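You operate a simulated robot arm through the tools that you are given. There is no shell and no other tool.

Carry out the task below with a simulated two-armed robot. There is one attempt and no reset: what you move stays moved.

JOB
Carry the seat cushion with both arms and set it on the clear end of the corner table.

It is judged by the outcome, as a careful person would: the job done as asked, and still so three seconds after it is handed in. It fails if anything else is knocked over, pushed out of place, dropped, spilled or broken.

ROBOT AND FRAMES
Two 6-joint arms with two-finger grippers on one trunk, on a base that drives. Base frame: it is fixed to the floor where the robot stands at the start and does not move with it; the origin is under the middle of the robot, x ahead of it, y to its left, z up; the surface under the hand at the start is at about z = 0.7. Units: m, rad, N and s.
The left shoulder is at the start at [0.07, 0.176, 1.085], the right one opposite. With the tool pointing down near the work surface each hand reaches from about 0.46 to 0.78 m from the robot's upright axis, wherever it stands, measured 20 degrees to its own side. Places, roughly: clear end of the corner table [-0.5, -1.5, 0.8]. Payload 2.45 kg a hand.
The tool frame of a hand sits at the grasp point between the pads (the TCP): z along the fingers, y along the line on which they close. The tips reach 0.026 m beyond it. The gripper opens to 0.096 m. The gripper's body begins 0.069 m behind the TCP.
Orientation is that of the tool frame in the base frame, as [roll, pitch, yaw] about the fixed x, y, z axes, in that order (R = Rz(yaw) Ry(pitch) Rx(roll)). With the fingers straight down and closing along the base's y, the tool's x points along the base's -x, its y along +y and its z along -z.

CONTROLS
- The arms move only by the tool send_rows. It takes "left_commands", "right_commands" or both (then of equal length, played together; a hand with none holds still); each is a list of rows, each an object (a shift or turn left out is 0, a gripper value left out holds the last) with "dp": the shift along the tool's x, y, z in m, a list of three; "dr": the turn, a rotation vector about the tool's x, y, z in rad, a list of three. In form: [{"dp": [tx, ty, tz], "dr": [rx, ry, rz]}, ...]. A call has 1 to 20 rows; each row shifts and turns the commanded pose from where the row before left it, along the tool's axes as they then stand. "left_grip" and "right_grip" are, for a hand that has rows, the closure, from 0 (fully open) to 1 (shut), set as the call begins (left out, the last holds). A row lasts 0.2 s, in which the tool goes at most 0.05 m and 0.15 rad; a call with a longer step from one row to the next is refused whole, and so is a gripper value outside its range. Where a pose cannot be reached the arm comes as near as it can. A force on the tool above 40 N (or 10 N above the force at the start of the call, whichever is more), or a blocked arm, ends the call early, and 0.2 s more pass. The fingers move at their own pace and stop on an object; they squeeze with about 20 N. The grip force told is the motor's: it shows also when the fingers shut on nothing. Time passes only in rows, and 0.2 s behind the last, so rows that do not move let the fingers close. The reply holds the time, the measured pose of the TCP, the force on the tool along the base axes, the opening and the grip force, in the units named above and with some noise, with the torque about the TCP (base axes, N m) and any sound that the robot's microphone picked up.
- Cameras (640 x 400 px; columns grow to the right, rows downward): "scene" is now at [0.1231, -0.0192, 1.3843]; the picture's right is [-0.23, -0.97, 0.00], its down [-0.74, 0.18, -0.65] and it looks along [0.63, -0.15, -0.76] (base axes); focal length 279 px, centre (320, 200). "left" rides on the left gripper at [0.082, -0.003, -0.098] in its tool frame; the picture's right is [0.04, 1.00, 0.00], its down [-0.73, 0.03, -0.68] and it looks along [-0.68, 0.03, 0.73] (tool axes); focal length 256 px, centre (320, 200). "right" rides on the right gripper at [0.082, 0.003, -0.098] in its tool frame; the picture's right is [-0.04, 1.00, 0.00], its down [-0.73, -0.03, -0.68] and it looks along [-0.68, -0.03, 0.73] (tool axes); focal length 256 px, centre (320, 200). There is no depth. A picture from a camera that has moved, and an enlarged one, comes with that camera's place and axes in the base frame and with its lens.
- snapshot(camera): a new picture of that camera. The clock stands still meanwhile.
- lift_body(by): slides the trunk up (or, below 0, down) by that many m; the arms and the scene camera ride with it, the base frame stays. It gives what a move gives, with no picture.
- base_move(legs): drives the robot by 1 to 6 legs, each [ahead, left, turn to the left] in m, m and rad, along the robot's own axes; the way and the turn of a leg run together, so that a leg with both is an arc; at most 1.5 m and 3.142 rad a leg. The arms and the cameras ride along, it lands a little off, and it stops where it bumps. It gives what a move gives.
- turn_head(pan, tilt): turns the head with the scene camera to pan (to the left, within 1.501 rad either way) and tilt (down, from -0.506 to 1.204), counted from straight ahead of the robot. It gives what a move gives.
- zoom(camera, box): a new picture of the part [left, top, right, bottom] of that camera's present view, enlarged. The clock stands still meanwhile.
- hand_in(): hands the job in; it is judged then, once.

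Places have to be worked out from the pictures, the camera data and where the tool is seen. Open the grippers and draw the arms clear of the work before you hand the job in, unless the task says otherwise.

The tools are called after ">>>" as name(argument=value, ...) on one line, values as JSON. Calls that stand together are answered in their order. send_rows: Moves the arms, as the interface text tells. Its arguments: {"type":"object","properties":{"left_commands":{"type":"array","items":{"type":"object","properties":{"dp":{"type":"array","items":{"type":"number"}},"dr":{"type":"array","items":{"type":"number"}}}}},"left_grip":{"type":"number"},"right_commands":{"type":"array","items":{"type":"object","properties":{"dp":{"type":"array","items":{"type":"number"}},"dr":{"type":"array","items":{"type":"number"}}}}},"right_grip":{"type":"number"}},"required":[]} The other tools are called the same way: lift_body (by) slides the trunk up or down; base_move (legs) drives the base; turn_head (pan, tilt) turns the head that bears the scene camera; snapshot (camera) takes a picture; zoom (camera, box) takes an enlarged picture of a part of a camera's view; hand_in () hands the job in.

At the start:

```text
time: 0.0
left_position: [0.6248, 0.1602, 1.0786]
left_ee_rot: [3.141, 0.001, 3.141]
left_contact_force: [0.7, 0.6, -0.6]
left_torque: [0.01, -0.01, 0.04]
left_grip_width: 0.0963
left_finger_force: 0.1
right_position: [0.3998, -0.2382, 1.0335]
right_ee_rot: [-3.139, 0.001, 3.141]
right_contact_force: [0.0, 0.3, -0.3]
right_torque: [0.04, -0.02, 0.04]
right_grip_width: 0.0959
right_finger_force: 0.1
trunk travel left (down, up): [-0.57, 0.27]
robot x, y, heading: [0.0036, -0.0012, 0.002]
head pan, tilt: [-0.234, 0.862]
```

scene: 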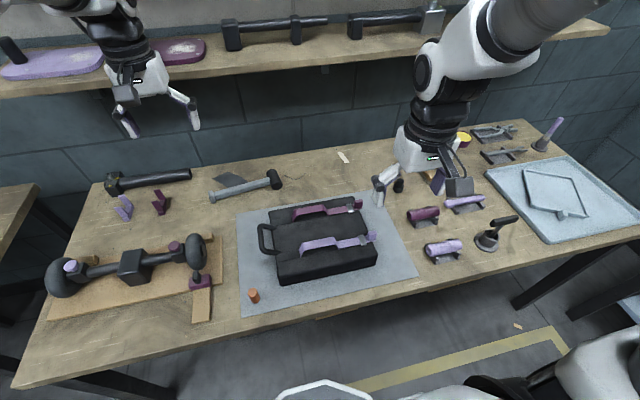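
right: 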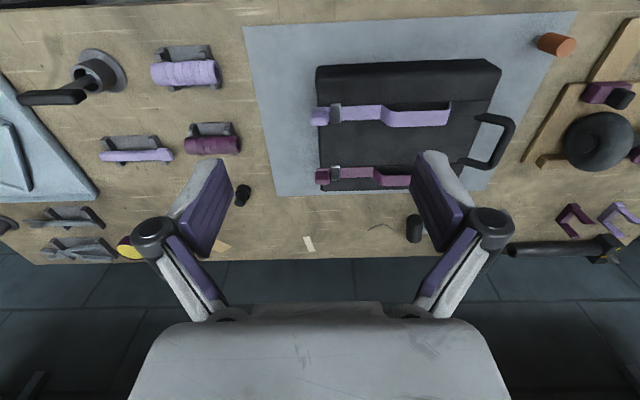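
left: 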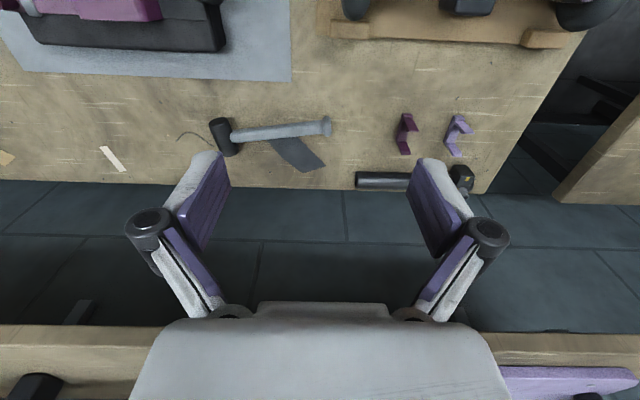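

The pictures show a workbench with a black padded block carrying two straps and a side handle, probably the seat cushion. I zoom in to check it before doing anything.

>>> zoom(camera="scene", box=[220, 170, 440, 310])

>>> zoom(camera="right", box=[220, 0, 580, 220])

>>> turn_head(pan=-1.4, tilt=0.6)

>>> snapshot(camera="scene")

```text
2.86 times, centred on (330, 240) of scene
camera zoom: at [0.1231, -0.0192, 1.3843], right [-0.23, -0.97, 0.0], down [-0.74, 0.18, -0.65], along [0.63, -0.15, -0.76], focal length 796 px, centre (291, 86)
```

zoom: 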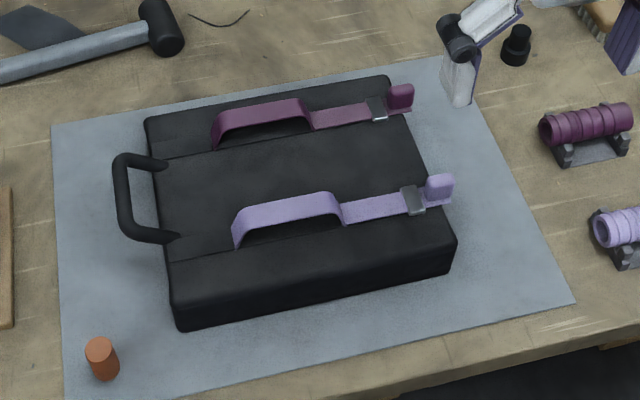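

```text
1.78 times, centred on (400, 110) of right
camera zoom: at [0.3194, -0.2334, 1.1309], right [0.04, 1.0, 0.0], down [0.73, -0.03, 0.68], along [0.68, -0.03, -0.73], focal length 455 px, centre (178, 360)
```

zoom: 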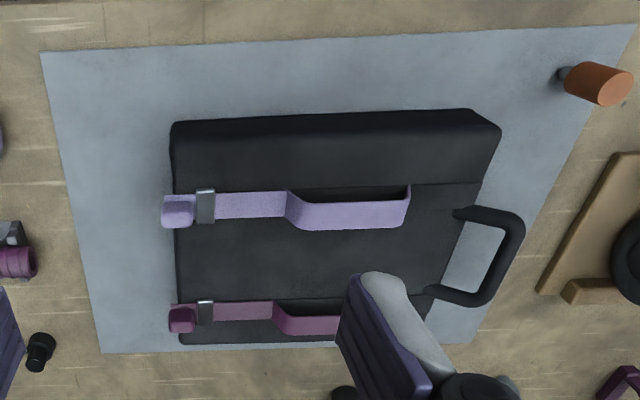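

```text
time: 1.4
left_position: [0.6246, 0.1583, 1.0795]
left_ee_rot: [3.141, 0.001, 3.14]
left_contact_force: [0.3, 0.3, -0.1]
left_torque: [0.02, 0.0, -0.03]
left_grip_width: 0.096
left_finger_force: 0.0
right_position: [0.4005, -0.2378, 1.0322]
right_ee_rot: [-3.14, 0.0, -3.14]
right_contact_force: [-1.1, 0.6, -0.2]
right_torque: [-0.01, 0.02, 0.0]
right_grip_width: 0.0958
right_finger_force: 0.0
trunk travel left (down, up): [-0.57, 0.27]
robot x, y, heading: [0.0004, -0.0025, 0.002]
head pan, tilt: [-1.4, 0.6]
```

```text
taken
camera scene: at [0.0627, -0.0882, 1.4061], right [-0.99, -0.17, 0.0], down [-0.1, 0.56, -0.82], along [0.14, -0.81, -0.57], focal length 279 px, centre (320, 200)
```

scene: 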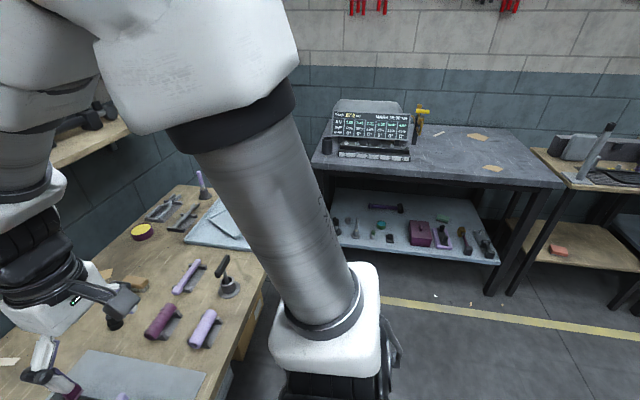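

The grey-topped table behind to the right, with a monitor/console on its far end, is the corner table. Its clear end projects to about pixel (477,152), so I zoom in there.

>>> zoom(camera="scene", box=[300, 80, 600, 270])

>>> turn_head(pan=-0.1, tilt=1.0)

>>> snapshot(camera="scene")

```text
2.11 times, centred on (450, 175) of scene
camera zoom: at [0.0627, -0.0882, 1.4061], right [-0.99, -0.17, 0.0], down [-0.1, 0.56, -0.82], along [0.14, -0.81, -0.57], focal length 587 px, centre (46, 253)
```

zoom: 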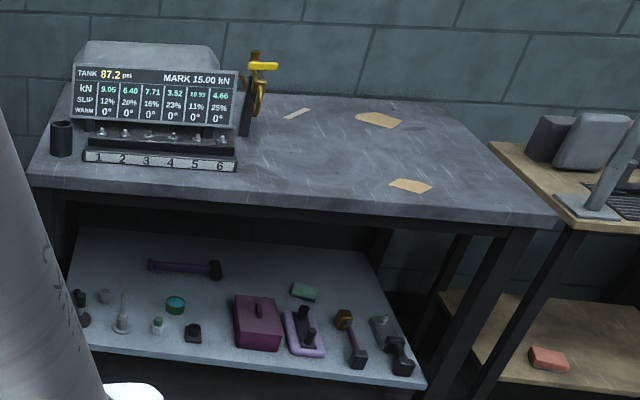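

```text
time: 2.9
left_position: [0.6257, 0.1598, 1.0792]
left_ee_rot: [3.141, -0.002, -3.14]
left_contact_force: [-0.2, -0.1, 0.7]
left_torque: [-0.03, 0.01, 0.01]
left_grip_width: 0.0961
left_finger_force: 0.0
right_position: [0.4004, -0.2372, 1.0321]
right_ee_rot: [-3.14, -0.001, 3.141]
right_contact_force: [-0.4, -0.4, -0.6]
right_torque: [-0.02, -0.01, 0.01]
right_grip_width: 0.0961
right_finger_force: 0.1
trunk travel left (down, up): [-0.57, 0.27]
robot x, y, heading: [-0.0039, -0.0038, 0.002]
head pan, tilt: [-0.099, 1.0]
```

```text
taken
camera scene: at [0.1169, -0.0081, 1.3741], right [-0.1, -0.99, 0.0], down [-0.84, 0.08, -0.54], along [0.54, -0.05, -0.84], focal length 279 px, centre (320, 200)
```

scene: 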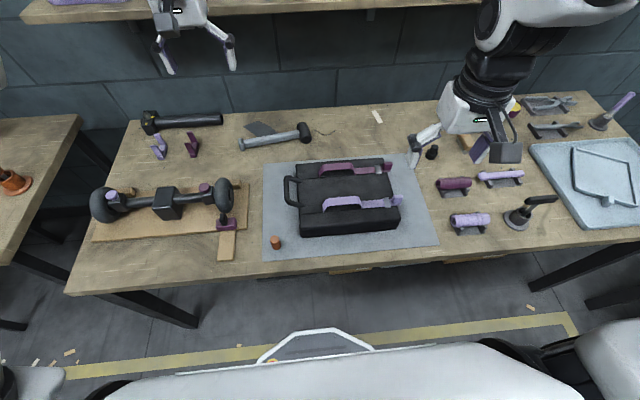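

The cushion lies on the grey mat on the bench, with two strap handles along its top and a loop handle on its left end. I zoom in from this steeper view to measure it.

>>> zoom(camera="scene", box=[260, 140, 440, 252])

>>> snapshot(camera="right")

```text
3.56 times, centred on (350, 196) of scene
camera zoom: at [0.1169, -0.0081, 1.3741], right [-0.1, -0.99, 0.0], down [-0.84, 0.08, -0.54], along [0.54, -0.05, -0.84], focal length 991 px, centre (213, 214)
```

zoom: 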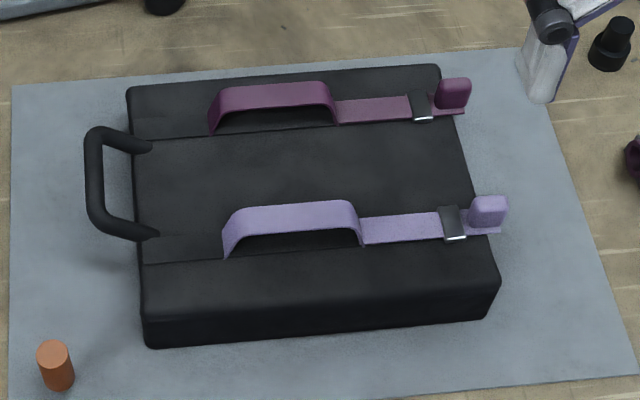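

```text
taken
camera right: at [0.3194, -0.2334, 1.1309], right [0.04, 1.0, 0.0], down [0.73, -0.03, 0.68], along [0.68, -0.03, -0.73], focal length 256 px, centre (320, 200)
```

right: 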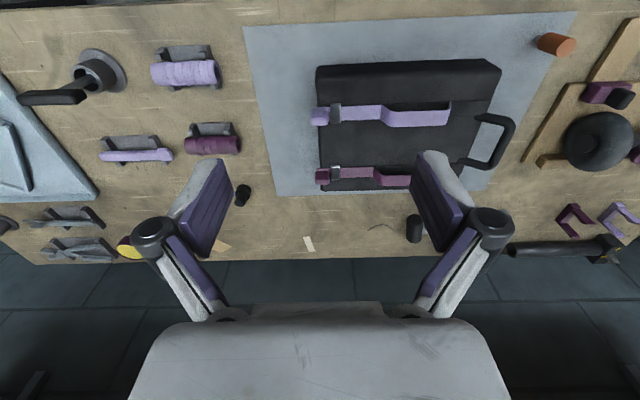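

From this view I put the cushion at about x 0.434–0.639, y −0.246–0.010, z 0.70–0.755. The strap arches run along y at x≈0.487 (lavender) and x≈0.599 (purple), with tops at about z 0.782. I look around both sides to check the driving room before I move.

>>> turn_head(pan=-1.5, tilt=0.9)

>>> snapshot(camera="scene")

>>> turn_head(pan=1.5, tilt=0.7)

>>> snapshot(camera="scene")

```text
time: 4.4
left_position: [0.6249, 0.1603, 1.0782]
left_ee_rot: [-3.141, 0.0, 3.142]
left_contact_force: [-0.2, -0.3, 0.0]
left_torque: [-0.02, 0.02, -0.01]
left_grip_width: 0.0961
left_finger_force: 0.0
right_position: [0.4004, -0.2382, 1.0325]
right_ee_rot: [-3.14, -0.002, -3.141]
right_contact_force: [-0.6, 0.7, 0.0]
right_torque: [-0.01, 0.01, -0.03]
right_grip_width: 0.0959
right_finger_force: 0.1
trunk travel left (down, up): [-0.57, 0.27]
robot x, y, heading: [-0.0018, -0.0023, -0.007]
head pan, tilt: [-1.499, 0.901]
```

```text
taken
camera scene: at [0.0531, -0.0764, 1.3813], right [-1.0, -0.07, 0.0], down [-0.06, 0.78, -0.62], along [0.04, -0.62, -0.78], focal length 279 px, centre (320, 200)
```

scene: 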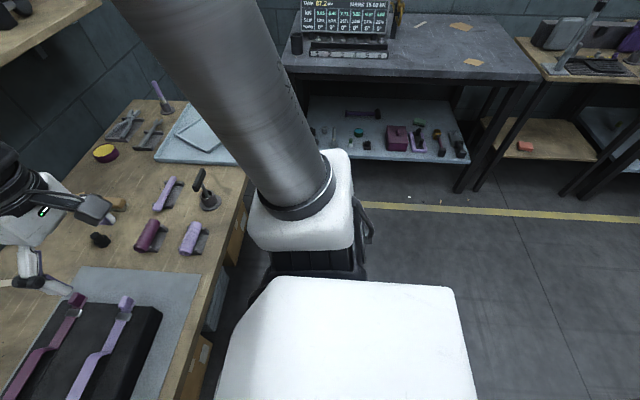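

```text
time: 7.0
left_position: [0.625, 0.1616, 1.0788]
left_ee_rot: [-3.141, -0.001, -3.142]
left_contact_force: [0.2, 0.6, 0.7]
left_torque: [0.01, 0.0, -0.03]
left_grip_width: 0.096
left_finger_force: 0.1
right_position: [0.4002, -0.237, 1.0323]
right_ee_rot: [-3.141, 0.0, 3.141]
right_contact_force: [0.0, 1.0, 0.1]
right_torque: [-0.02, 0.0, 0.02]
right_grip_width: 0.096
right_finger_force: 0.1
trunk travel left (down, up): [-0.57, 0.27]
robot x, y, heading: [0.0025, -0.0002, 0.004]
head pan, tilt: [1.499, 0.7]
```

```text
taken
camera scene: at [0.0537, 0.0836, 1.3975], right [1.0, -0.07, 0.0], down [-0.05, -0.64, -0.76], along [0.05, 0.76, -0.64], focal length 279 px, centre (320, 200)
```

scene: 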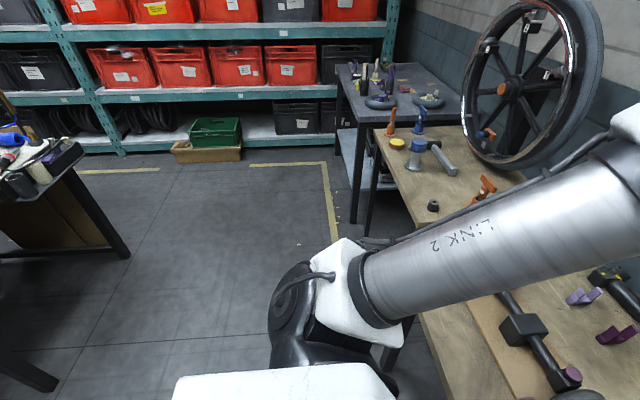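

There is open floor to the right and behind, apart from a table near x<−1.05, y>0.55. I shift the base 0.10 m right so the cushion sits centred between the shoulders, then look at it again.

>>> base_move(legs=[[0, -0.1, 0]])

>>> turn_head(pan=0.0, tilt=1.05)

>>> snapshot(camera="scene")

>>> zoom(camera="scene", box=[230, 130, 430, 255])

```text
time: 8.1
left_position: [0.624, 0.0577, 1.0782]
left_ee_rot: [-3.141, 0.002, 3.139]
left_contact_force: [-1.4, 0.4, -0.8]
left_torque: [0.04, 0.01, 0.01]
left_grip_width: 0.096
left_finger_force: 0.1
right_position: [0.3995, -0.3399, 1.0326]
right_ee_rot: [-3.14, 0.001, 3.141]
right_contact_force: [-0.9, -0.2, 0.3]
right_torque: [-0.01, -0.02, 0.02]
right_grip_width: 0.0962
right_finger_force: 0.0
trunk travel left (down, up): [-0.57, 0.27]
robot x, y, heading: [-0.0037, -0.0975, 0.002]
head pan, tilt: [1.499, 0.7]
```

```text
time: 9.7
left_position: [0.6242, 0.0586, 1.079]
left_ee_rot: [-3.141, 0.001, 3.141]
left_contact_force: [-0.2, -0.1, -0.5]
left_torque: [0.01, 0.0, 0.03]
left_grip_width: 0.0958
left_finger_force: 0.1
right_position: [0.4007, -0.3389, 1.0316]
right_ee_rot: [-3.139, 0.001, 3.14]
right_contact_force: [0.1, 0.3, 0.4]
right_torque: [0.0, 0.02, 0.0]
right_grip_width: 0.096
right_finger_force: 0.1
trunk travel left (down, up): [-0.57, 0.27]
robot x, y, heading: [-0.0003, -0.0975, -0.002]
head pan, tilt: [0.0, 1.051]
```

```text
taken
camera scene: at [0.114, -0.1019, 1.3707], right [0.0, -1.0, 0.0], down [-0.87, 0.0, -0.5], along [0.5, 0.0, -0.87], focal length 279 px, centre (320, 200)
```

scene: 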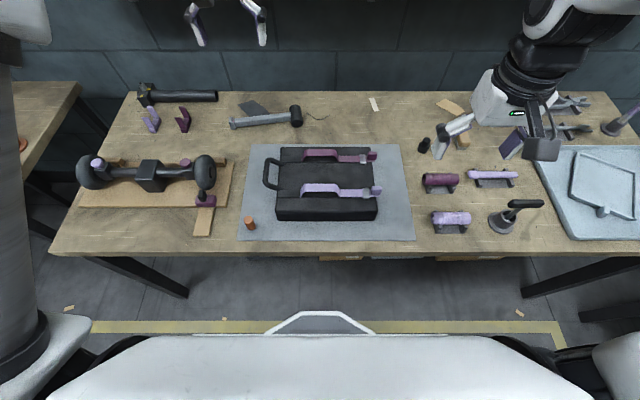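

```text
3.20 times, centred on (330, 192) of scene
camera zoom: at [0.114, -0.1019, 1.3707], right [0.0, -1.0, 0.0], down [-0.87, 0.0, -0.5], along [0.5, 0.0, -0.87], focal length 892 px, centre (288, 224)
```

zoom: 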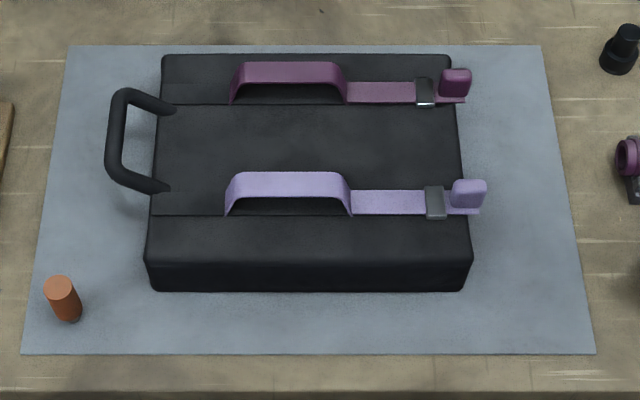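

The cleaner view confirms it. The arch tops span y≈−0.142 to −0.065 at z≈0.783, on lavender x≈0.486 and purple x≈0.598. I'll grip each strap across its width (along base x), left hand on purple and right on lavender, so first I turn both wrists 90° in place with the cameras outward.

>>> send_rows(left_commands=[{"dr": [0, 0, 0.1428]}, {"dr": [0, 0, 0.1428]}, {"dr": [0, 0, 0.1428]}, {"dr": [0, 0, 0.1428]}, {"dr": [0, 0, 0.1428]}, {"dr": [0, 0, 0.1428]}, {"dr": [0, 0, 0.1428]}, {"dr": [0, 0, 0.1428]}, {"dr": [0, 0, 0.1428]}, {"dr": [0, 0, 0.1428]}, {"dr": [0, 0, 0.1428]}], right_commands=[{"dr": [0, 0, -0.1428]}, {"dr": [0, 0, -0.1428]}, {"dr": [0, 0, -0.1428]}, {"dr": [0, 0, -0.1428]}, {"dr": [0, 0, -0.1428]}, {"dr": [0, 0, -0.1428]}, {"dr": [0, 0, -0.1428]}, {"dr": [0, 0, -0.1428]}, {"dr": [0, 0, -0.1428]}, {"dr": [0, 0, -0.1428]}, {"dr": [0, 0, -0.1428]}], left_grip=0.42, right_grip=0.42)

```text
time: 12.1
left_position: [0.6249, 0.0593, 1.0799]
left_ee_rot: [-3.141, -0.001, 1.568]
left_contact_force: [-0.2, 0.0, 0.2]
left_torque: [0.01, 0.02, -0.03]
left_grip_width: 0.0556
left_finger_force: 0.1
right_position: [0.4001, -0.3384, 1.032]
right_ee_rot: [-3.141, -0.003, -1.57]
right_contact_force: [0.1, -0.9, 0.6]
right_torque: [0.0, 0.01, -0.01]
right_grip_width: 0.0557
right_finger_force: 0.1
trunk travel left (down, up): [-0.57, 0.27]
robot x, y, heading: [-0.0032, -0.1031, -0.0]
head pan, tilt: [0.0, 1.051]
```

Both wrists turned cleanly and each gripper is open to 0.056. Next I tilt both tools outward by 0.3 rad so the wrists stay apart, and bring the left hand above the purple strap.

>>> send_rows(left_commands=[{"dr": [0, -0.15, 0]}, {"dr": [0, -0.15, 0]}, {"dp": [-0.01573, -0.0045, 0.02755]}, {"dp": [-0.01573, -0.0045, 0.02755]}, {"dp": [-0.01573, -0.0045, 0.02755]}, {"dp": [-0.01573, -0.0045, 0.02755]}, {"dp": [-0.01573, -0.0045, 0.02755]}, {"dp": [-0.01573, -0.0045, 0.02755]}], right_commands=[{"dr": [0, -0.15, 0]}, {"dr": [0, -0.15, 0]}, {}, {}, {}, {}, {}, {}])

>>> snapshot(camera="left")

>>> snapshot(camera="scene")

```text
time: 13.9
left_position: [0.6053, -0.0686, 0.9554]
left_ee_rot: [3.141, 0.332, 1.6]
left_contact_force: [0.2, 1.0, -1.1]
left_torque: [0.02, -0.02, 0.01]
left_grip_width: 0.0554
left_finger_force: 0.0
right_position: [0.401, -0.3382, 1.0329]
right_ee_rot: [3.141, 0.298, -1.571]
right_contact_force: [0.2, 0.5, 0.2]
right_torque: [-0.03, -0.03, -0.03]
right_grip_width: 0.0557
right_finger_force: 0.1
trunk travel left (down, up): [-0.57, 0.27]
robot x, y, heading: [-0.0009, -0.1007, -0.003]
head pan, tilt: [0.0, 1.051]
```

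```text
taken
camera left: at [0.597, 0.0412, 1.0219], right [1.0, 0.07, -0.01], down [0.04, -0.47, 0.88], along [0.06, -0.88, -0.47], focal length 256 px, centre (320, 200)
```

left: 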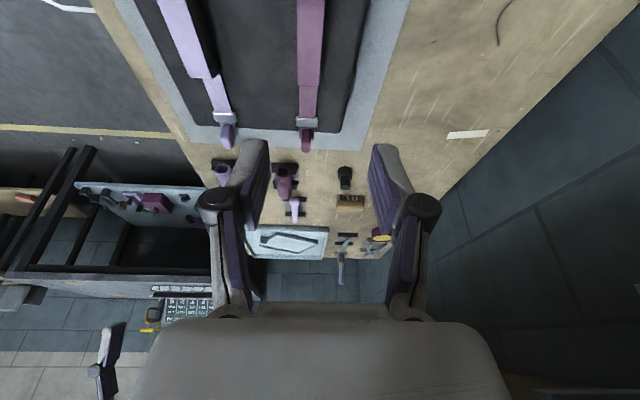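

```text
taken
camera scene: at [0.1142, -0.1015, 1.3707], right [0.0, -1.0, 0.0], down [-0.87, 0.0, -0.5], along [0.5, 0.0, -0.87], focal length 279 px, centre (320, 200)
```

scene: 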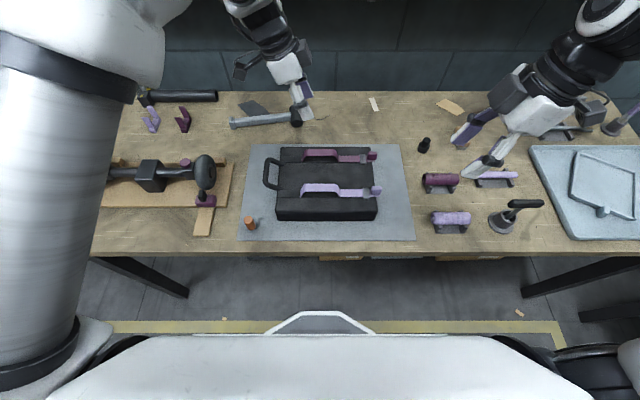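

The left reading is a little off what I commanded (pitch 0.332, yaw 1.600, about 10 mm short), which is either lag or a reach limit. I play still rows to see whether it settles.

>>> send_rows(left_commands=[{}, {}, {}])

```text
time: 14.7
left_position: [0.6027, -0.0686, 0.9518]
left_ee_rot: [-3.136, 0.33, 1.601]
left_contact_force: [0.4, -0.8, 0.2]
left_torque: [0.0, -0.03, -0.01]
left_grip_width: 0.0555
left_finger_force: 0.1
right_position: [0.4002, -0.3391, 1.0314]
right_ee_rot: [-3.141, 0.298, -1.573]
right_contact_force: [0.5, 0.2, 0.1]
right_torque: [0.01, -0.02, 0.02]
right_grip_width: 0.0554
right_finger_force: 0.0
trunk travel left (down, up): [-0.57, 0.27]
robot x, y, heading: [0.0028, -0.1028, -0.0]
head pan, tilt: [0.0, 1.051]
```

The left hand settles about 11 mm and 0.03 rad off, so some joint limit is near. I take the tilt back out to see whether the vertical pose above the strap can be reached exactly.

>>> send_rows(left_commands=[{"dr": [0, 0.1, 0]}, {"dr": [0, 0.1, 0]}, {"dr": [0, 0.1, 0]}, {}, {}])

```text
time: 15.9
left_position: [0.6272, -0.0328, 0.9575]
left_ee_rot: [-3.138, 0.038, 1.61]
left_contact_force: [0.3, -0.5, 0.9]
left_torque: [0.0, 0.01, 0.01]
left_grip_width: 0.0553
left_finger_force: 0.0
left hand out of reach, approached as far as the arm can: row 1, 2, 3
right_position: [0.3993, -0.3378, 1.0313]
right_ee_rot: [-3.141, 0.299, -1.572]
right_contact_force: [-0.1, 0.1, 0.5]
right_torque: [-0.03, 0.01, 0.0]
right_grip_width: 0.0558
right_finger_force: 0.1
trunk travel left (down, up): [-0.57, 0.27]
robot x, y, heading: [0.0008, -0.1002, -0.003]
head pan, tilt: [0.0, 1.051]
```

With the tool vertical it falls further short, so the arm can't swing far inward, and a larger outward lean of the wrist should help. With the camera on the inner side it would ride safely above the hand, so I back the left hand off to its own side and turn it the other way round.

>>> send_rows(left_commands=[{"dp": [0.03, 0, -0.025]}, {"dp": [0.03, 0, -0.025]}, {"dp": [0.03, 0, -0.025]}, {"dr": [0, 0, -0.148]}, {"dr": [0, 0, -0.148]}, {"dr": [0, 0, -0.148]}, {"dr": [0, 0, -0.148]}, {"dr": [0, 0, -0.148]}, {"dr": [0, 0, -0.148]}, {"dr": [0, 0, -0.148]}, {"dr": [0, 0, -0.148]}, {"dr": [0, 0, -0.148]}, {"dr": [0, 0, -0.148]}, {"dr": [0, 0, -0.148]}, {"dr": [0, 0, -0.148]}, {"dr": [0, 0, -0.148]}, {"dr": [0, 0, -0.148]}, {"dr": [0, 0, -0.148]}, {"dr": [0, 0, -0.148]}, {"dr": [0, 0, -0.148]}], right_commands=[{"dr": [0, 0.1, 0]}, {"dr": [0, 0.1, 0]}, {"dr": [0, 0.1, 0]}, {"dr": [0, 0, 0.148]}, {"dr": [0, 0, 0.148]}, {"dr": [0, 0, 0.148]}, {"dr": [0, 0, 0.148]}, {"dr": [0, 0, 0.148]}, {"dr": [0, 0, 0.148]}, {"dr": [0, 0, 0.148]}, {"dr": [0, 0, 0.148]}, {"dr": [0, 0, 0.148]}, {"dr": [0, 0, 0.148]}, {"dr": [0, 0, 0.148]}, {"dr": [0, 0, 0.148]}, {"dr": [0, 0, 0.148]}, {"dr": [0, 0, 0.148]}, {"dr": [0, 0, 0.148]}, {"dr": [0, 0, 0.148]}, {"dr": [0, 0, 0.148]}])

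```text
time: 20.1
left_position: [0.6207, 0.0391, 1.0258]
left_ee_rot: [-3.141, 0.001, -2.194]
left_contact_force: [-0.6, 0.2, -0.4]
left_torque: [0.0, -0.02, 0.02]
left_grip_width: 0.0557
left_finger_force: 0.1
right_position: [0.3993, -0.3399, 1.0321]
right_ee_rot: [-3.14, 0.001, 2.192]
right_contact_force: [0.5, 0.8, -0.1]
right_torque: [0.02, -0.02, -0.02]
right_grip_width: 0.0559
right_finger_force: 0.2
trunk travel left (down, up): [-0.57, 0.27]
robot x, y, heading: [0.0019, -0.1005, 0.003]
head pan, tilt: [0.0, 1.051]
```

Both turned as asked, with about 0.62 rad still to go. I finish the turn and lean both tools outward by 0.55 rad, cameras on the inner, upper side.

>>> send_rows(left_commands=[{"dr": [0, 0, -0.1246]}, {"dr": [0, 0, -0.1246]}, {"dr": [0, 0, -0.1246]}, {"dr": [0, 0, -0.1246]}, {"dr": [0, 0, -0.1246]}, {"dr": [0, 0.1375, 0]}, {"dr": [0, 0.1375, 0]}, {"dr": [0, 0.1375, 0]}, {"dr": [0, 0.1375, 0]}, {}], right_commands=[{"dr": [0, 0, 0.1242]}, {"dr": [0, 0, 0.1242]}, {"dr": [0, 0, 0.1242]}, {"dr": [0, 0, 0.1242]}, {"dr": [0, 0, 0.1242]}, {"dr": [0, 0.1375, 0]}, {"dr": [0, 0.1375, 0]}, {"dr": [0, 0.1375, 0]}, {"dr": [0, 0.1375, 0]}, {}])

>>> snapshot(camera="scene")

>>> snapshot(camera="left")

```text
time: 22.3
left_position: [0.6195, 0.0399, 1.0252]
left_ee_rot: [-3.141, -0.55, -1.575]
left_contact_force: [0.3, 0.0, -1.2]
left_torque: [0.0, 0.0, 0.02]
left_grip_width: 0.0558
left_finger_force: 0.0
right_position: [0.3998, -0.3394, 1.0329]
right_ee_rot: [3.141, -0.55, 1.572]
right_contact_force: [-0.6, -0.5, 0.1]
right_torque: [-0.05, -0.02, -0.04]
right_grip_width: 0.056
right_finger_force: 0.0
trunk travel left (down, up): [-0.57, 0.27]
robot x, y, heading: [-0.0022, -0.1029, 0.002]
head pan, tilt: [0.0, 1.051]
```

```text
taken
camera scene: at [0.1136, -0.1011, 1.3707], right [0.0, -1.0, 0.0], down [-0.87, 0.0, -0.5], along [0.5, 0.0, -0.87], focal length 279 px, centre (320, 200)
```

scene: 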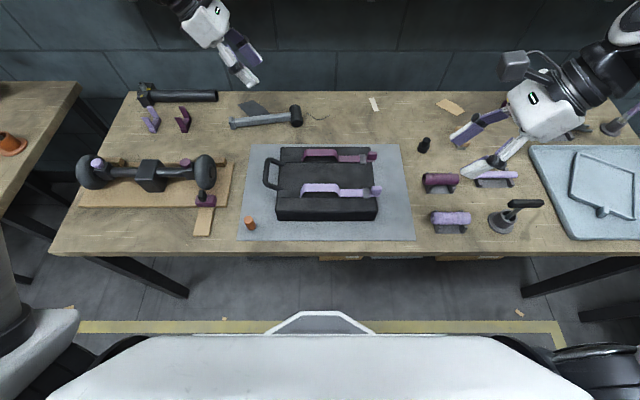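

```text
taken
camera left: at [0.623, 0.0227, 1.1534], right [-1.0, -0.03, 0.02], down [-0.03, 0.98, 0.19], along [-0.03, 0.19, -0.98], focal length 256 px, centre (320, 200)
```

left: 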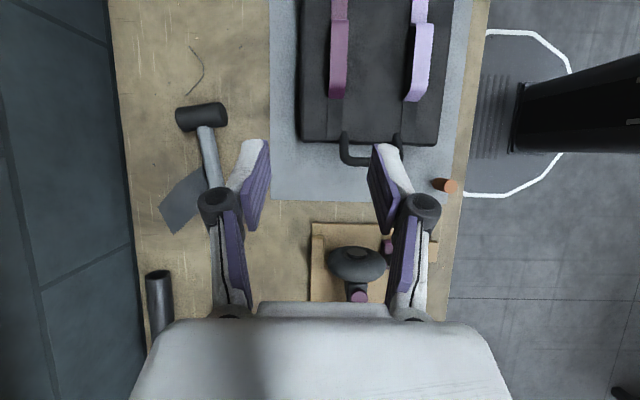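

Both leaned poses are reached exactly, and the left camera now looks straight down at the cushion. I move the left hand down to about 0.09 m above the purple strap.

>>> send_rows(left_commands=[{"dp": [0.0053, 0.0043, 0.03726]}, {"dp": [0.0053, 0.0043, 0.03726]}, {"dp": [0.0053, 0.0043, 0.03726]}, {"dp": [0.0053, 0.0043, 0.03726]}, {"dp": [0.0053, 0.0043, 0.03726]}, {}, {}])

>>> snapshot(camera="left")

```text
time: 23.9
left_position: [0.5978, -0.0831, 0.8807]
left_ee_rot: [-3.141, -0.55, -1.572]
left_contact_force: [0.6, -0.2, -0.1]
left_torque: [0.02, 0.02, -0.02]
left_grip_width: 0.0556
left_finger_force: 0.0
right_position: [0.4001, -0.3393, 1.0329]
right_ee_rot: [-3.141, -0.551, 1.574]
right_contact_force: [0.0, 0.3, -0.6]
right_torque: [0.0, 0.03, -0.01]
right_grip_width: 0.0554
right_finger_force: 0.0
trunk travel left (down, up): [-0.57, 0.27]
robot x, y, heading: [0.0002, -0.0991, 0.004]
head pan, tilt: [0.0, 1.051]
```

```text
taken
camera left: at [0.6012, -0.101, 1.0074], right [-1.0, -0.03, 0.02], down [-0.03, 0.98, 0.2], along [-0.03, 0.2, -0.98], focal length 256 px, centre (320, 200)
```

left: 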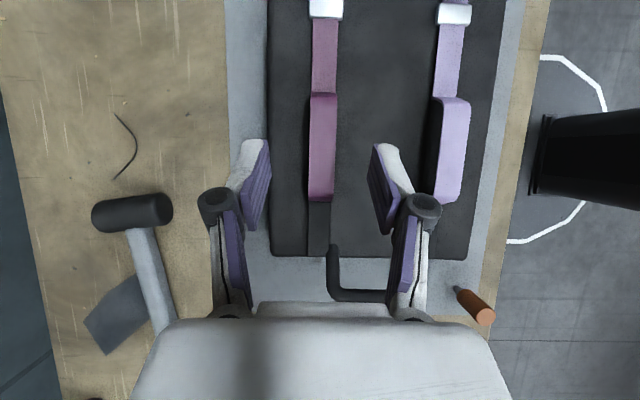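

The left hand is at (0.598, −0.083, 0.881). The purple arch is centred under the fingers (strap x≈0.595) with good clearance on both sides. I descend to TCP z≈0.790 without closing, watching the force.

>>> send_rows(left_commands=[{"dp": [-0.01143, 0.0005, 0.01959]}, {"dp": [-0.01143, 0.0005, 0.01959]}, {"dp": [-0.01143, 0.0005, 0.01959]}, {"dp": [-0.01143, 0.0005, 0.01959]}, {}])

>>> snapshot(camera="left")

>>> zoom(camera="scene", box=[230, 110, 430, 235])

```text
time: 25.1
left_position: [0.5954, -0.0826, 0.7927]
left_ee_rot: [-3.141, -0.548, -1.575]
left_contact_force: [-0.2, -0.4, -0.5]
left_torque: [0.02, 0.03, -0.02]
left_grip_width: 0.0559
left_finger_force: 0.1
right_position: [0.4003, -0.3389, 1.0327]
right_ee_rot: [3.142, -0.547, 1.572]
right_contact_force: [-0.4, -0.2, -0.4]
right_torque: [-0.02, -0.04, 0.04]
right_grip_width: 0.0558
right_finger_force: 0.0
trunk travel left (down, up): [-0.57, 0.27]
robot x, y, heading: [-0.0018, -0.1038, -0.003]
head pan, tilt: [0.0, 1.051]
```

```text
taken
camera left: at [0.5987, -0.1008, 0.9181], right [-1.0, -0.03, 0.02], down [-0.03, 0.98, 0.2], along [-0.03, 0.19, -0.98], focal length 256 px, centre (320, 200)
```

left: 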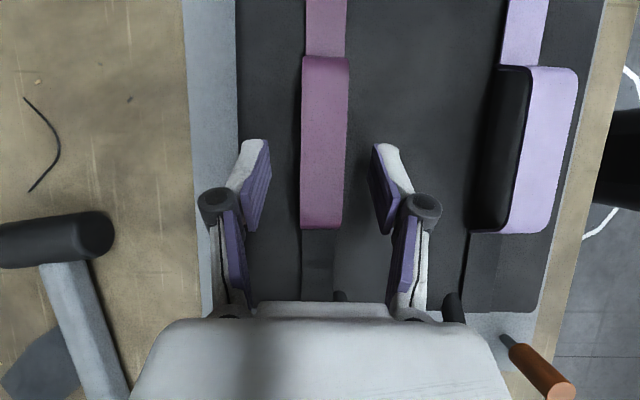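

```text
3.20 times, centred on (330, 172) of scene
camera zoom: at [0.1134, -0.1021, 1.3707], right [0.0, -1.0, 0.0], down [-0.87, 0.0, -0.5], along [0.5, 0.0, -0.87], focal length 892 px, centre (288, 288)
```

zoom: 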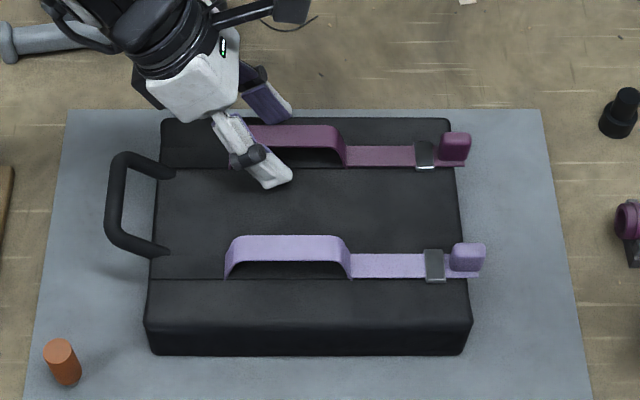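

The left fingers straddle the purple arch with no contact force. I now bring the right hand to about 0.09 m above the lavender arch at (0.484, −0.129).

>>> send_rows(right_commands=[{"dp": [0.01417, 0.01207, 0.03429]}, {"dp": [0.01417, 0.01207, 0.03429]}, {"dp": [0.01417, 0.01207, 0.03429]}, {"dp": [0.01417, 0.01207, 0.03429]}, {"dp": [0.01417, 0.01207, 0.03429]}, {"dp": [0.01417, 0.01207, 0.03429]}, {"dp": [0.01417, 0.01207, 0.03429]}, {}, {}])

>>> snapshot(camera="right")

>>> snapshot(camera="scene")

```text
time: 27.1
left_position: [0.5969, -0.083, 0.7911]
left_ee_rot: [3.141, -0.549, -1.575]
left_contact_force: [-0.1, -0.6, -0.1]
left_torque: [0.02, 0.02, 0.01]
left_grip_width: 0.0558
left_finger_force: 0.1
right_position: [0.4959, -0.1395, 0.8892]
right_ee_rot: [-3.133, -0.606, 1.52]
right_contact_force: [0.1, -0.2, -1.3]
right_torque: [0.0, 0.0, -0.01]
right_grip_width: 0.0556
right_finger_force: 0.0
trunk travel left (down, up): [-0.57, 0.27]
robot x, y, heading: [-0.0001, -0.0982, -0.003]
head pan, tilt: [0.0, 1.051]
```

```text
taken
camera right: at [0.5003, -0.1281, 1.0162], right [1.0, -0.08, -0.03], down [-0.07, -0.99, 0.14], along [-0.04, -0.14, -0.99], focal length 256 px, centre (320, 200)
```

right: 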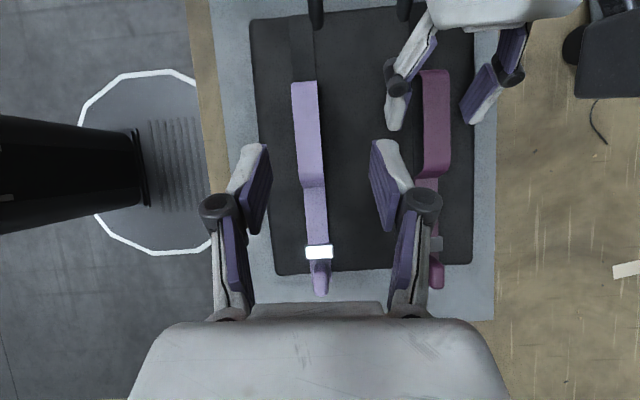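

```text
taken
camera scene: at [0.1142, -0.102, 1.3706], right [0.0, -1.0, 0.0], down [-0.87, 0.0, -0.5], along [0.5, 0.0, -0.87], focal length 279 px, centre (320, 200)
```

scene: 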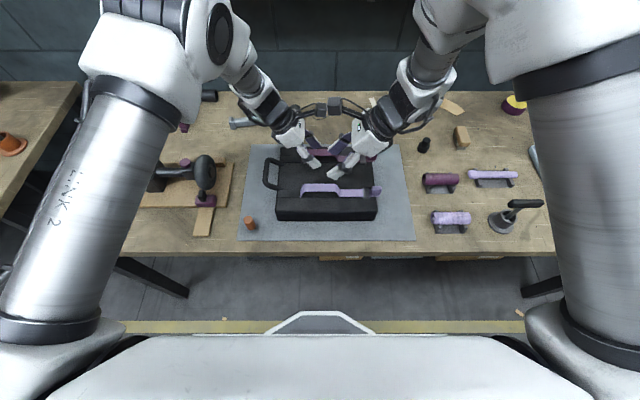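

The right hand stops about 1 cm short with its lean already pushed to 0.61, so it needs more outward lean. I add 0.2 rad of lean to the right hand while still above the cushion and read where it lands.

>>> send_rows(right_commands=[{"dr": [0, 0.1, 0]}, {"dr": [0, 0.1, 0]}, {}, {}])

```text
time: 28.1
left_position: [0.5956, -0.0817, 0.7917]
left_ee_rot: [3.141, -0.55, -1.574]
left_contact_force: [0.0, -1.0, -0.1]
left_torque: [0.03, -0.03, -0.01]
left_grip_width: 0.0556
left_finger_force: 0.0
right_position: [0.4845, -0.1287, 0.8785]
right_ee_rot: [-3.139, -0.748, 1.571]
right_contact_force: [0.6, 0.1, 0.5]
right_torque: [0.0, 0.03, -0.02]
right_grip_width: 0.0559
right_finger_force: 0.1
trunk travel left (down, up): [-0.57, 0.27]
robot x, y, heading: [0.0016, -0.1053, 0.001]
head pan, tilt: [0.0, 1.051]
```

With 0.75 rad of lean the right hand reaches (0.4845, −0.1287, 0.8785) exactly. I check with its own camera that the lavender strap lies between the fingers before going down.

>>> snapshot(camera="right")

>>> zoom(camera="scene", box=[230, 90, 430, 215])

```text
taken
camera right: at [0.489, -0.1347, 1.0061], right [1.0, -0.03, -0.03], down [-0.03, -1.0, 0.0], along [-0.03, 0.0, -1.0], focal length 256 px, centre (320, 200)
```

right: 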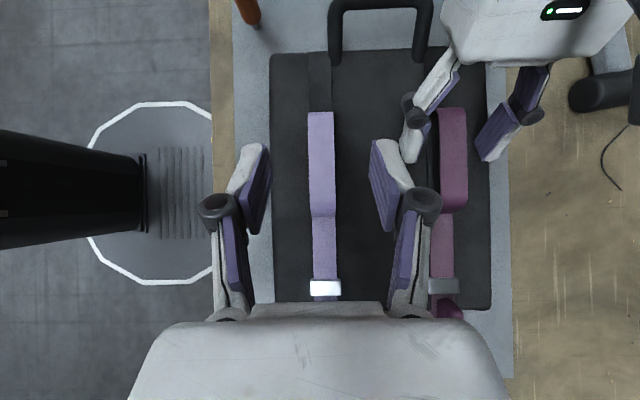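

```text
3.20 times, centred on (330, 152) of scene
camera zoom: at [0.1144, -0.102, 1.3706], right [0.0, -1.0, 0.0], down [-0.87, 0.0, -0.5], along [0.5, 0.0, -0.87], focal length 892 px, centre (288, 352)
```

zoom: 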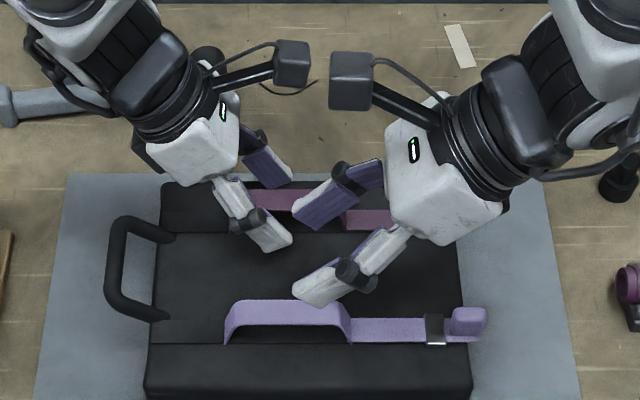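

The lavender strap lies centred between the right fingers (strap x≈0.484, arch y −0.145 to −0.062). I descend the right hand to z≈0.788.

>>> send_rows(right_commands=[{"dp": [-0.01539, 0, 0.01658]}, {"dp": [-0.01539, 0, 0.01658]}, {"dp": [-0.01539, 0, 0.01658]}, {"dp": [-0.01539, 0, 0.01658]}, {}, {}])

>>> snapshot(camera="right")

>>> zoom(camera="scene", box=[230, 110, 430, 235])

```text
time: 29.5
left_position: [0.5958, -0.083, 0.7914]
left_ee_rot: [3.141, -0.549, -1.573]
left_contact_force: [0.1, -0.1, -0.7]
left_torque: [0.02, 0.0, -0.03]
left_grip_width: 0.0557
left_finger_force: 0.2
right_position: [0.4854, -0.1299, 0.7894]
right_ee_rot: [-3.139, -0.75, 1.573]
right_contact_force: [-0.2, 0.4, 0.0]
right_torque: [-0.02, -0.01, -0.01]
right_grip_width: 0.0556
right_finger_force: 0.1
trunk travel left (down, up): [-0.57, 0.27]
robot x, y, heading: [-0.0005, -0.0983, -0.003]
head pan, tilt: [0.0, 1.051]
```

```text
taken
camera right: at [0.4893, -0.1354, 0.9161], right [1.0, -0.03, -0.03], down [-0.03, -1.0, 0.0], along [-0.03, 0.0, -1.0], focal length 256 px, centre (320, 200)
```

right: 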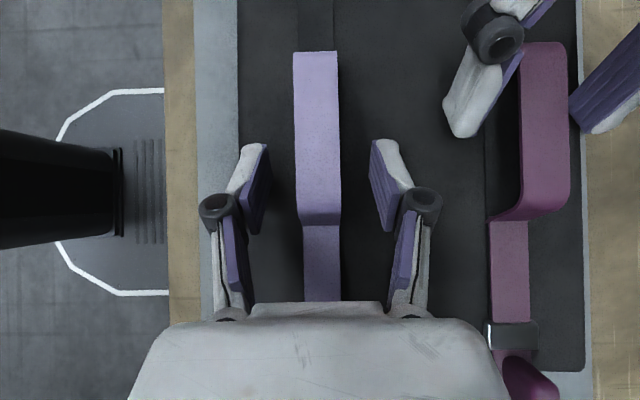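

```text
3.20 times, centred on (330, 172) of scene
camera zoom: at [0.1144, -0.102, 1.3706], right [0.0, -1.0, 0.0], down [-0.87, 0.0, -0.5], along [0.5, 0.0, -0.87], focal length 892 px, centre (288, 288)
```

zoom: 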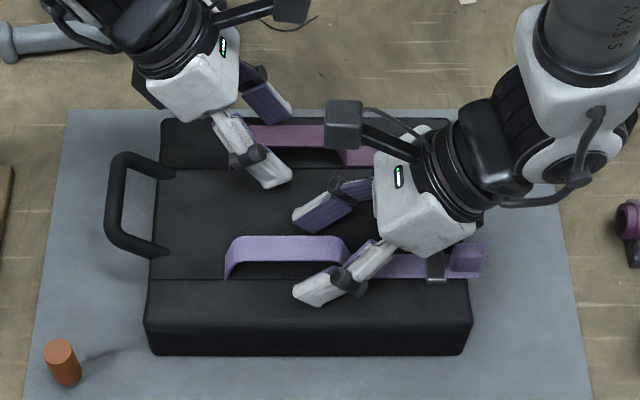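

Both pairs of fingers straddle their straps without touching. I close both grippers in place and let the force settle.

>>> send_rows(left_commands=[{}, {}, {}, {}, {}], right_commands=[{}, {}, {}, {}, {}], left_grip=1.0, right_grip=1.0)

>>> snapshot(camera="right")

>>> snapshot(camera="left")

```text
time: 30.7
left_position: [0.596, -0.0829, 0.7912]
left_ee_rot: [-3.141, -0.55, -1.574]
left_contact_force: [-6.4, 2.8, 3.8]
left_torque: [-0.02, 0.05, -0.11]
left_grip_width: 0.0177
left_finger_force: 20.3
right_position: [0.4843, -0.1291, 0.7894]
right_ee_rot: [3.141, -0.748, 1.573]
right_contact_force: [4.4, -2.0, 0.1]
right_torque: [-0.07, 0.01, -0.06]
right_grip_width: 0.018
right_finger_force: 19.9
trunk travel left (down, up): [-0.57, 0.27]
robot x, y, heading: [-0.002, -0.0983, 0.0]
head pan, tilt: [0.0, 1.051]
```

```text
taken
camera right: at [0.4889, -0.1353, 0.9165], right [1.0, -0.03, -0.03], down [-0.03, -1.0, 0.0], along [-0.03, 0.0, -1.0], focal length 256 px, centre (320, 200)
```

right: 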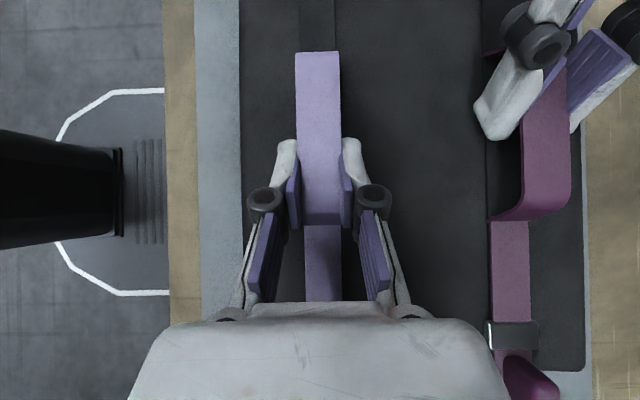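

```text
taken
camera left: at [0.5987, -0.1007, 0.9181], right [-1.0, -0.03, 0.02], down [-0.03, 0.98, 0.2], along [-0.03, 0.19, -0.98], focal length 256 px, centre (320, 200)
```

left: 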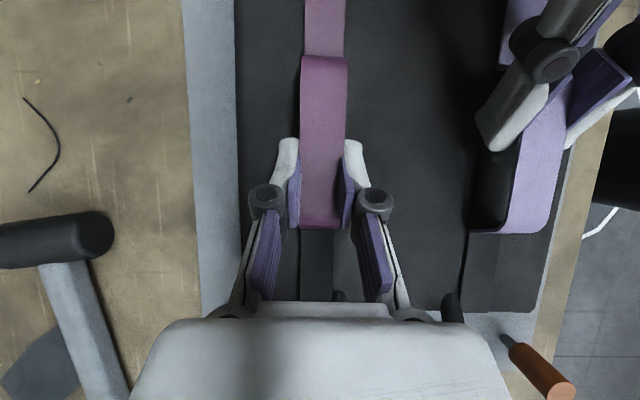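

Both grippers hold their straps at 0.018 m width with 20 N. I make a small 0.03 m test lift with the trunk, so the arm postures stay unchanged.

>>> lift_body(by=0.03)

>>> snapshot(camera="scene")

>>> snapshot(camera="right")

>>> snapshot(camera="left")

```text
time: 31.5
left_position: [0.5964, -0.0829, 0.8211]
left_ee_rot: [-3.14, -0.55, -1.574]
left_contact_force: [-0.2, -0.2, 0.2]
left_torque: [-0.01, 0.02, -0.02]
left_grip_width: 0.0
left_finger_force: 19.8
right_position: [0.487, -0.1291, 0.8193]
right_ee_rot: [-3.139, -0.749, 1.573]
right_contact_force: [-0.5, 0.2, 0.2]
right_torque: [-0.01, -0.01, 0.01]
right_grip_width: 0.0001
right_finger_force: 19.8
trunk travel left (down, up): [-0.6, 0.24]
robot x, y, heading: [-0.0003, -0.1042, -0.004]
head pan, tilt: [0.0, 1.051]
```

```text
taken
camera scene: at [0.1149, -0.1019, 1.4007], right [0.0, -1.0, 0.0], down [-0.87, 0.0, -0.5], along [0.5, 0.0, -0.87], focal length 279 px, centre (320, 200)
```

scene: 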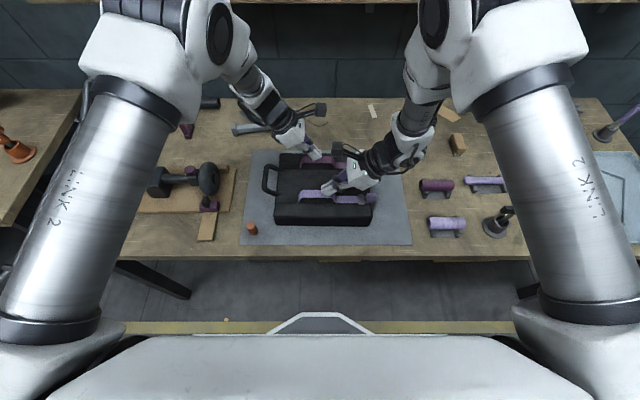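

```text
taken
camera right: at [0.4895, -0.1353, 0.9462], right [1.0, -0.03, -0.03], down [-0.03, -1.0, 0.0], along [-0.03, 0.0, -1.0], focal length 256 px, centre (320, 200)
```

right: 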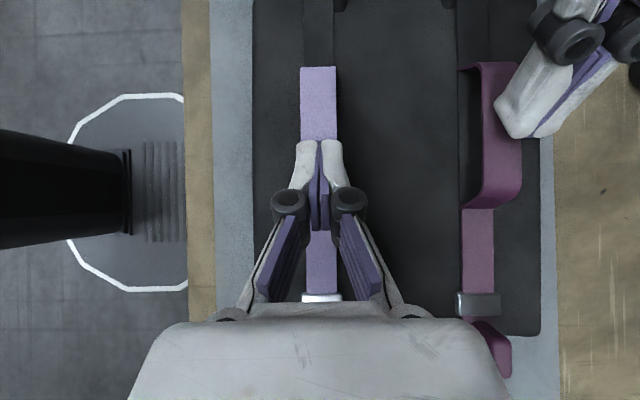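

```text
taken
camera left: at [0.5998, -0.1007, 0.9479], right [-1.0, -0.03, 0.02], down [-0.03, 0.98, 0.2], along [-0.03, 0.19, -0.98], focal length 256 px, centre (320, 200)
```

left: 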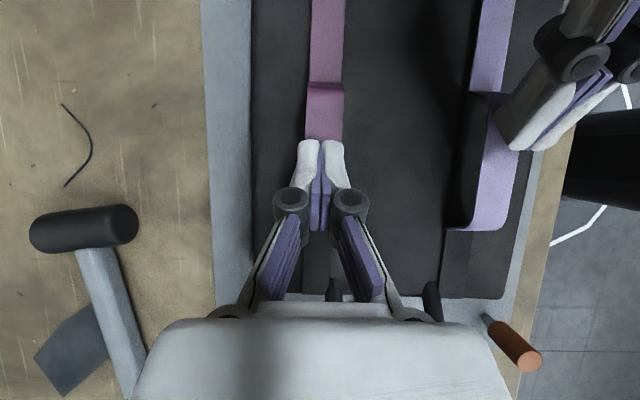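

Both straps slid out of the fingers: the grips closed to 0 and the cushion stayed on the mat. Squeezing across the strap edges holds by friction only and is too weak, so a finger must go under each arch. I raise both hands clear and check where the cushion now lies.

>>> send_rows(left_commands=[{"dp": [0.0209, 0, -0.0341]}, {"dp": [0.0209, 0, -0.0341]}, {"dp": [0.0209, 0, -0.0341]}, {"dp": [-0.03, 0, -0.02]}, {"dp": [-0.03, 0, -0.02]}, {"dp": [-0.03, 0, -0.02]}, {"dp": [-0.03, 0, -0.02]}], right_commands=[{"dp": [0.0272, 0, -0.0293]}, {"dp": [0.0272, 0, -0.0293]}, {"dp": [0.0272, 0, -0.0293]}, {"dp": [-0.03, 0, -0.02]}, {"dp": [-0.03, 0, -0.02]}, {"dp": [-0.03, 0, -0.02]}, {"dp": [-0.03, 0, -0.02]}])

>>> zoom(camera="scene", box=[230, 130, 430, 255])

>>> snapshot(camera="scene")

```text
time: 33.1
left_position: [0.5979, 0.0616, 0.9474]
left_ee_rot: [3.141, -0.547, -1.576]
left_contact_force: [0.7, -0.5, 0.3]
left_torque: [-0.01, 0.02, 0.01]
left_grip_width: 0.0
left_finger_force: 20.1
right_position: [0.4861, -0.2725, 0.9147]
right_ee_rot: [-3.14, -0.748, 1.572]
right_contact_force: [0.2, 0.3, -0.4]
right_torque: [0.02, 0.0, -0.04]
right_grip_width: 0.0
right_finger_force: 20.0
trunk travel left (down, up): [-0.6, 0.24]
robot x, y, heading: [-0.0004, -0.1015, 0.0]
head pan, tilt: [0.0, 1.051]
```

```text
3.20 times, centred on (330, 192) of scene
camera zoom: at [0.1144, -0.1029, 1.4006], right [0.0, -1.0, 0.0], down [-0.87, 0.0, -0.5], along [0.5, 0.0, -0.87], focal length 892 px, centre (288, 224)
```

zoom: 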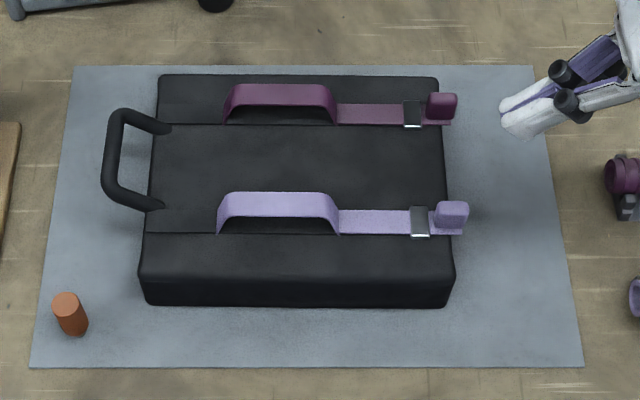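

```text
taken
camera scene: at [0.1144, -0.1029, 1.4006], right [0.0, -1.0, 0.0], down [-0.87, 0.0, -0.5], along [0.5, 0.0, -0.87], focal length 279 px, centre (320, 200)
```

scene: 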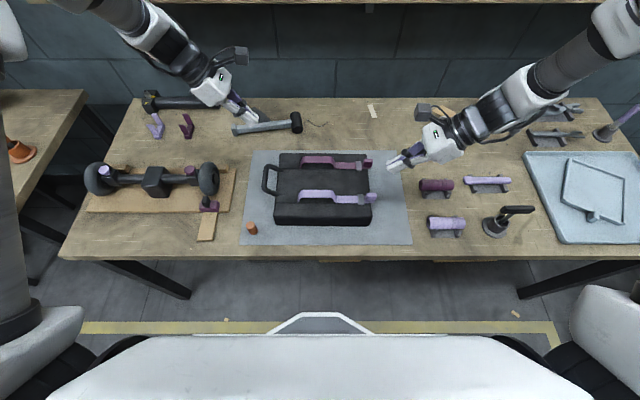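

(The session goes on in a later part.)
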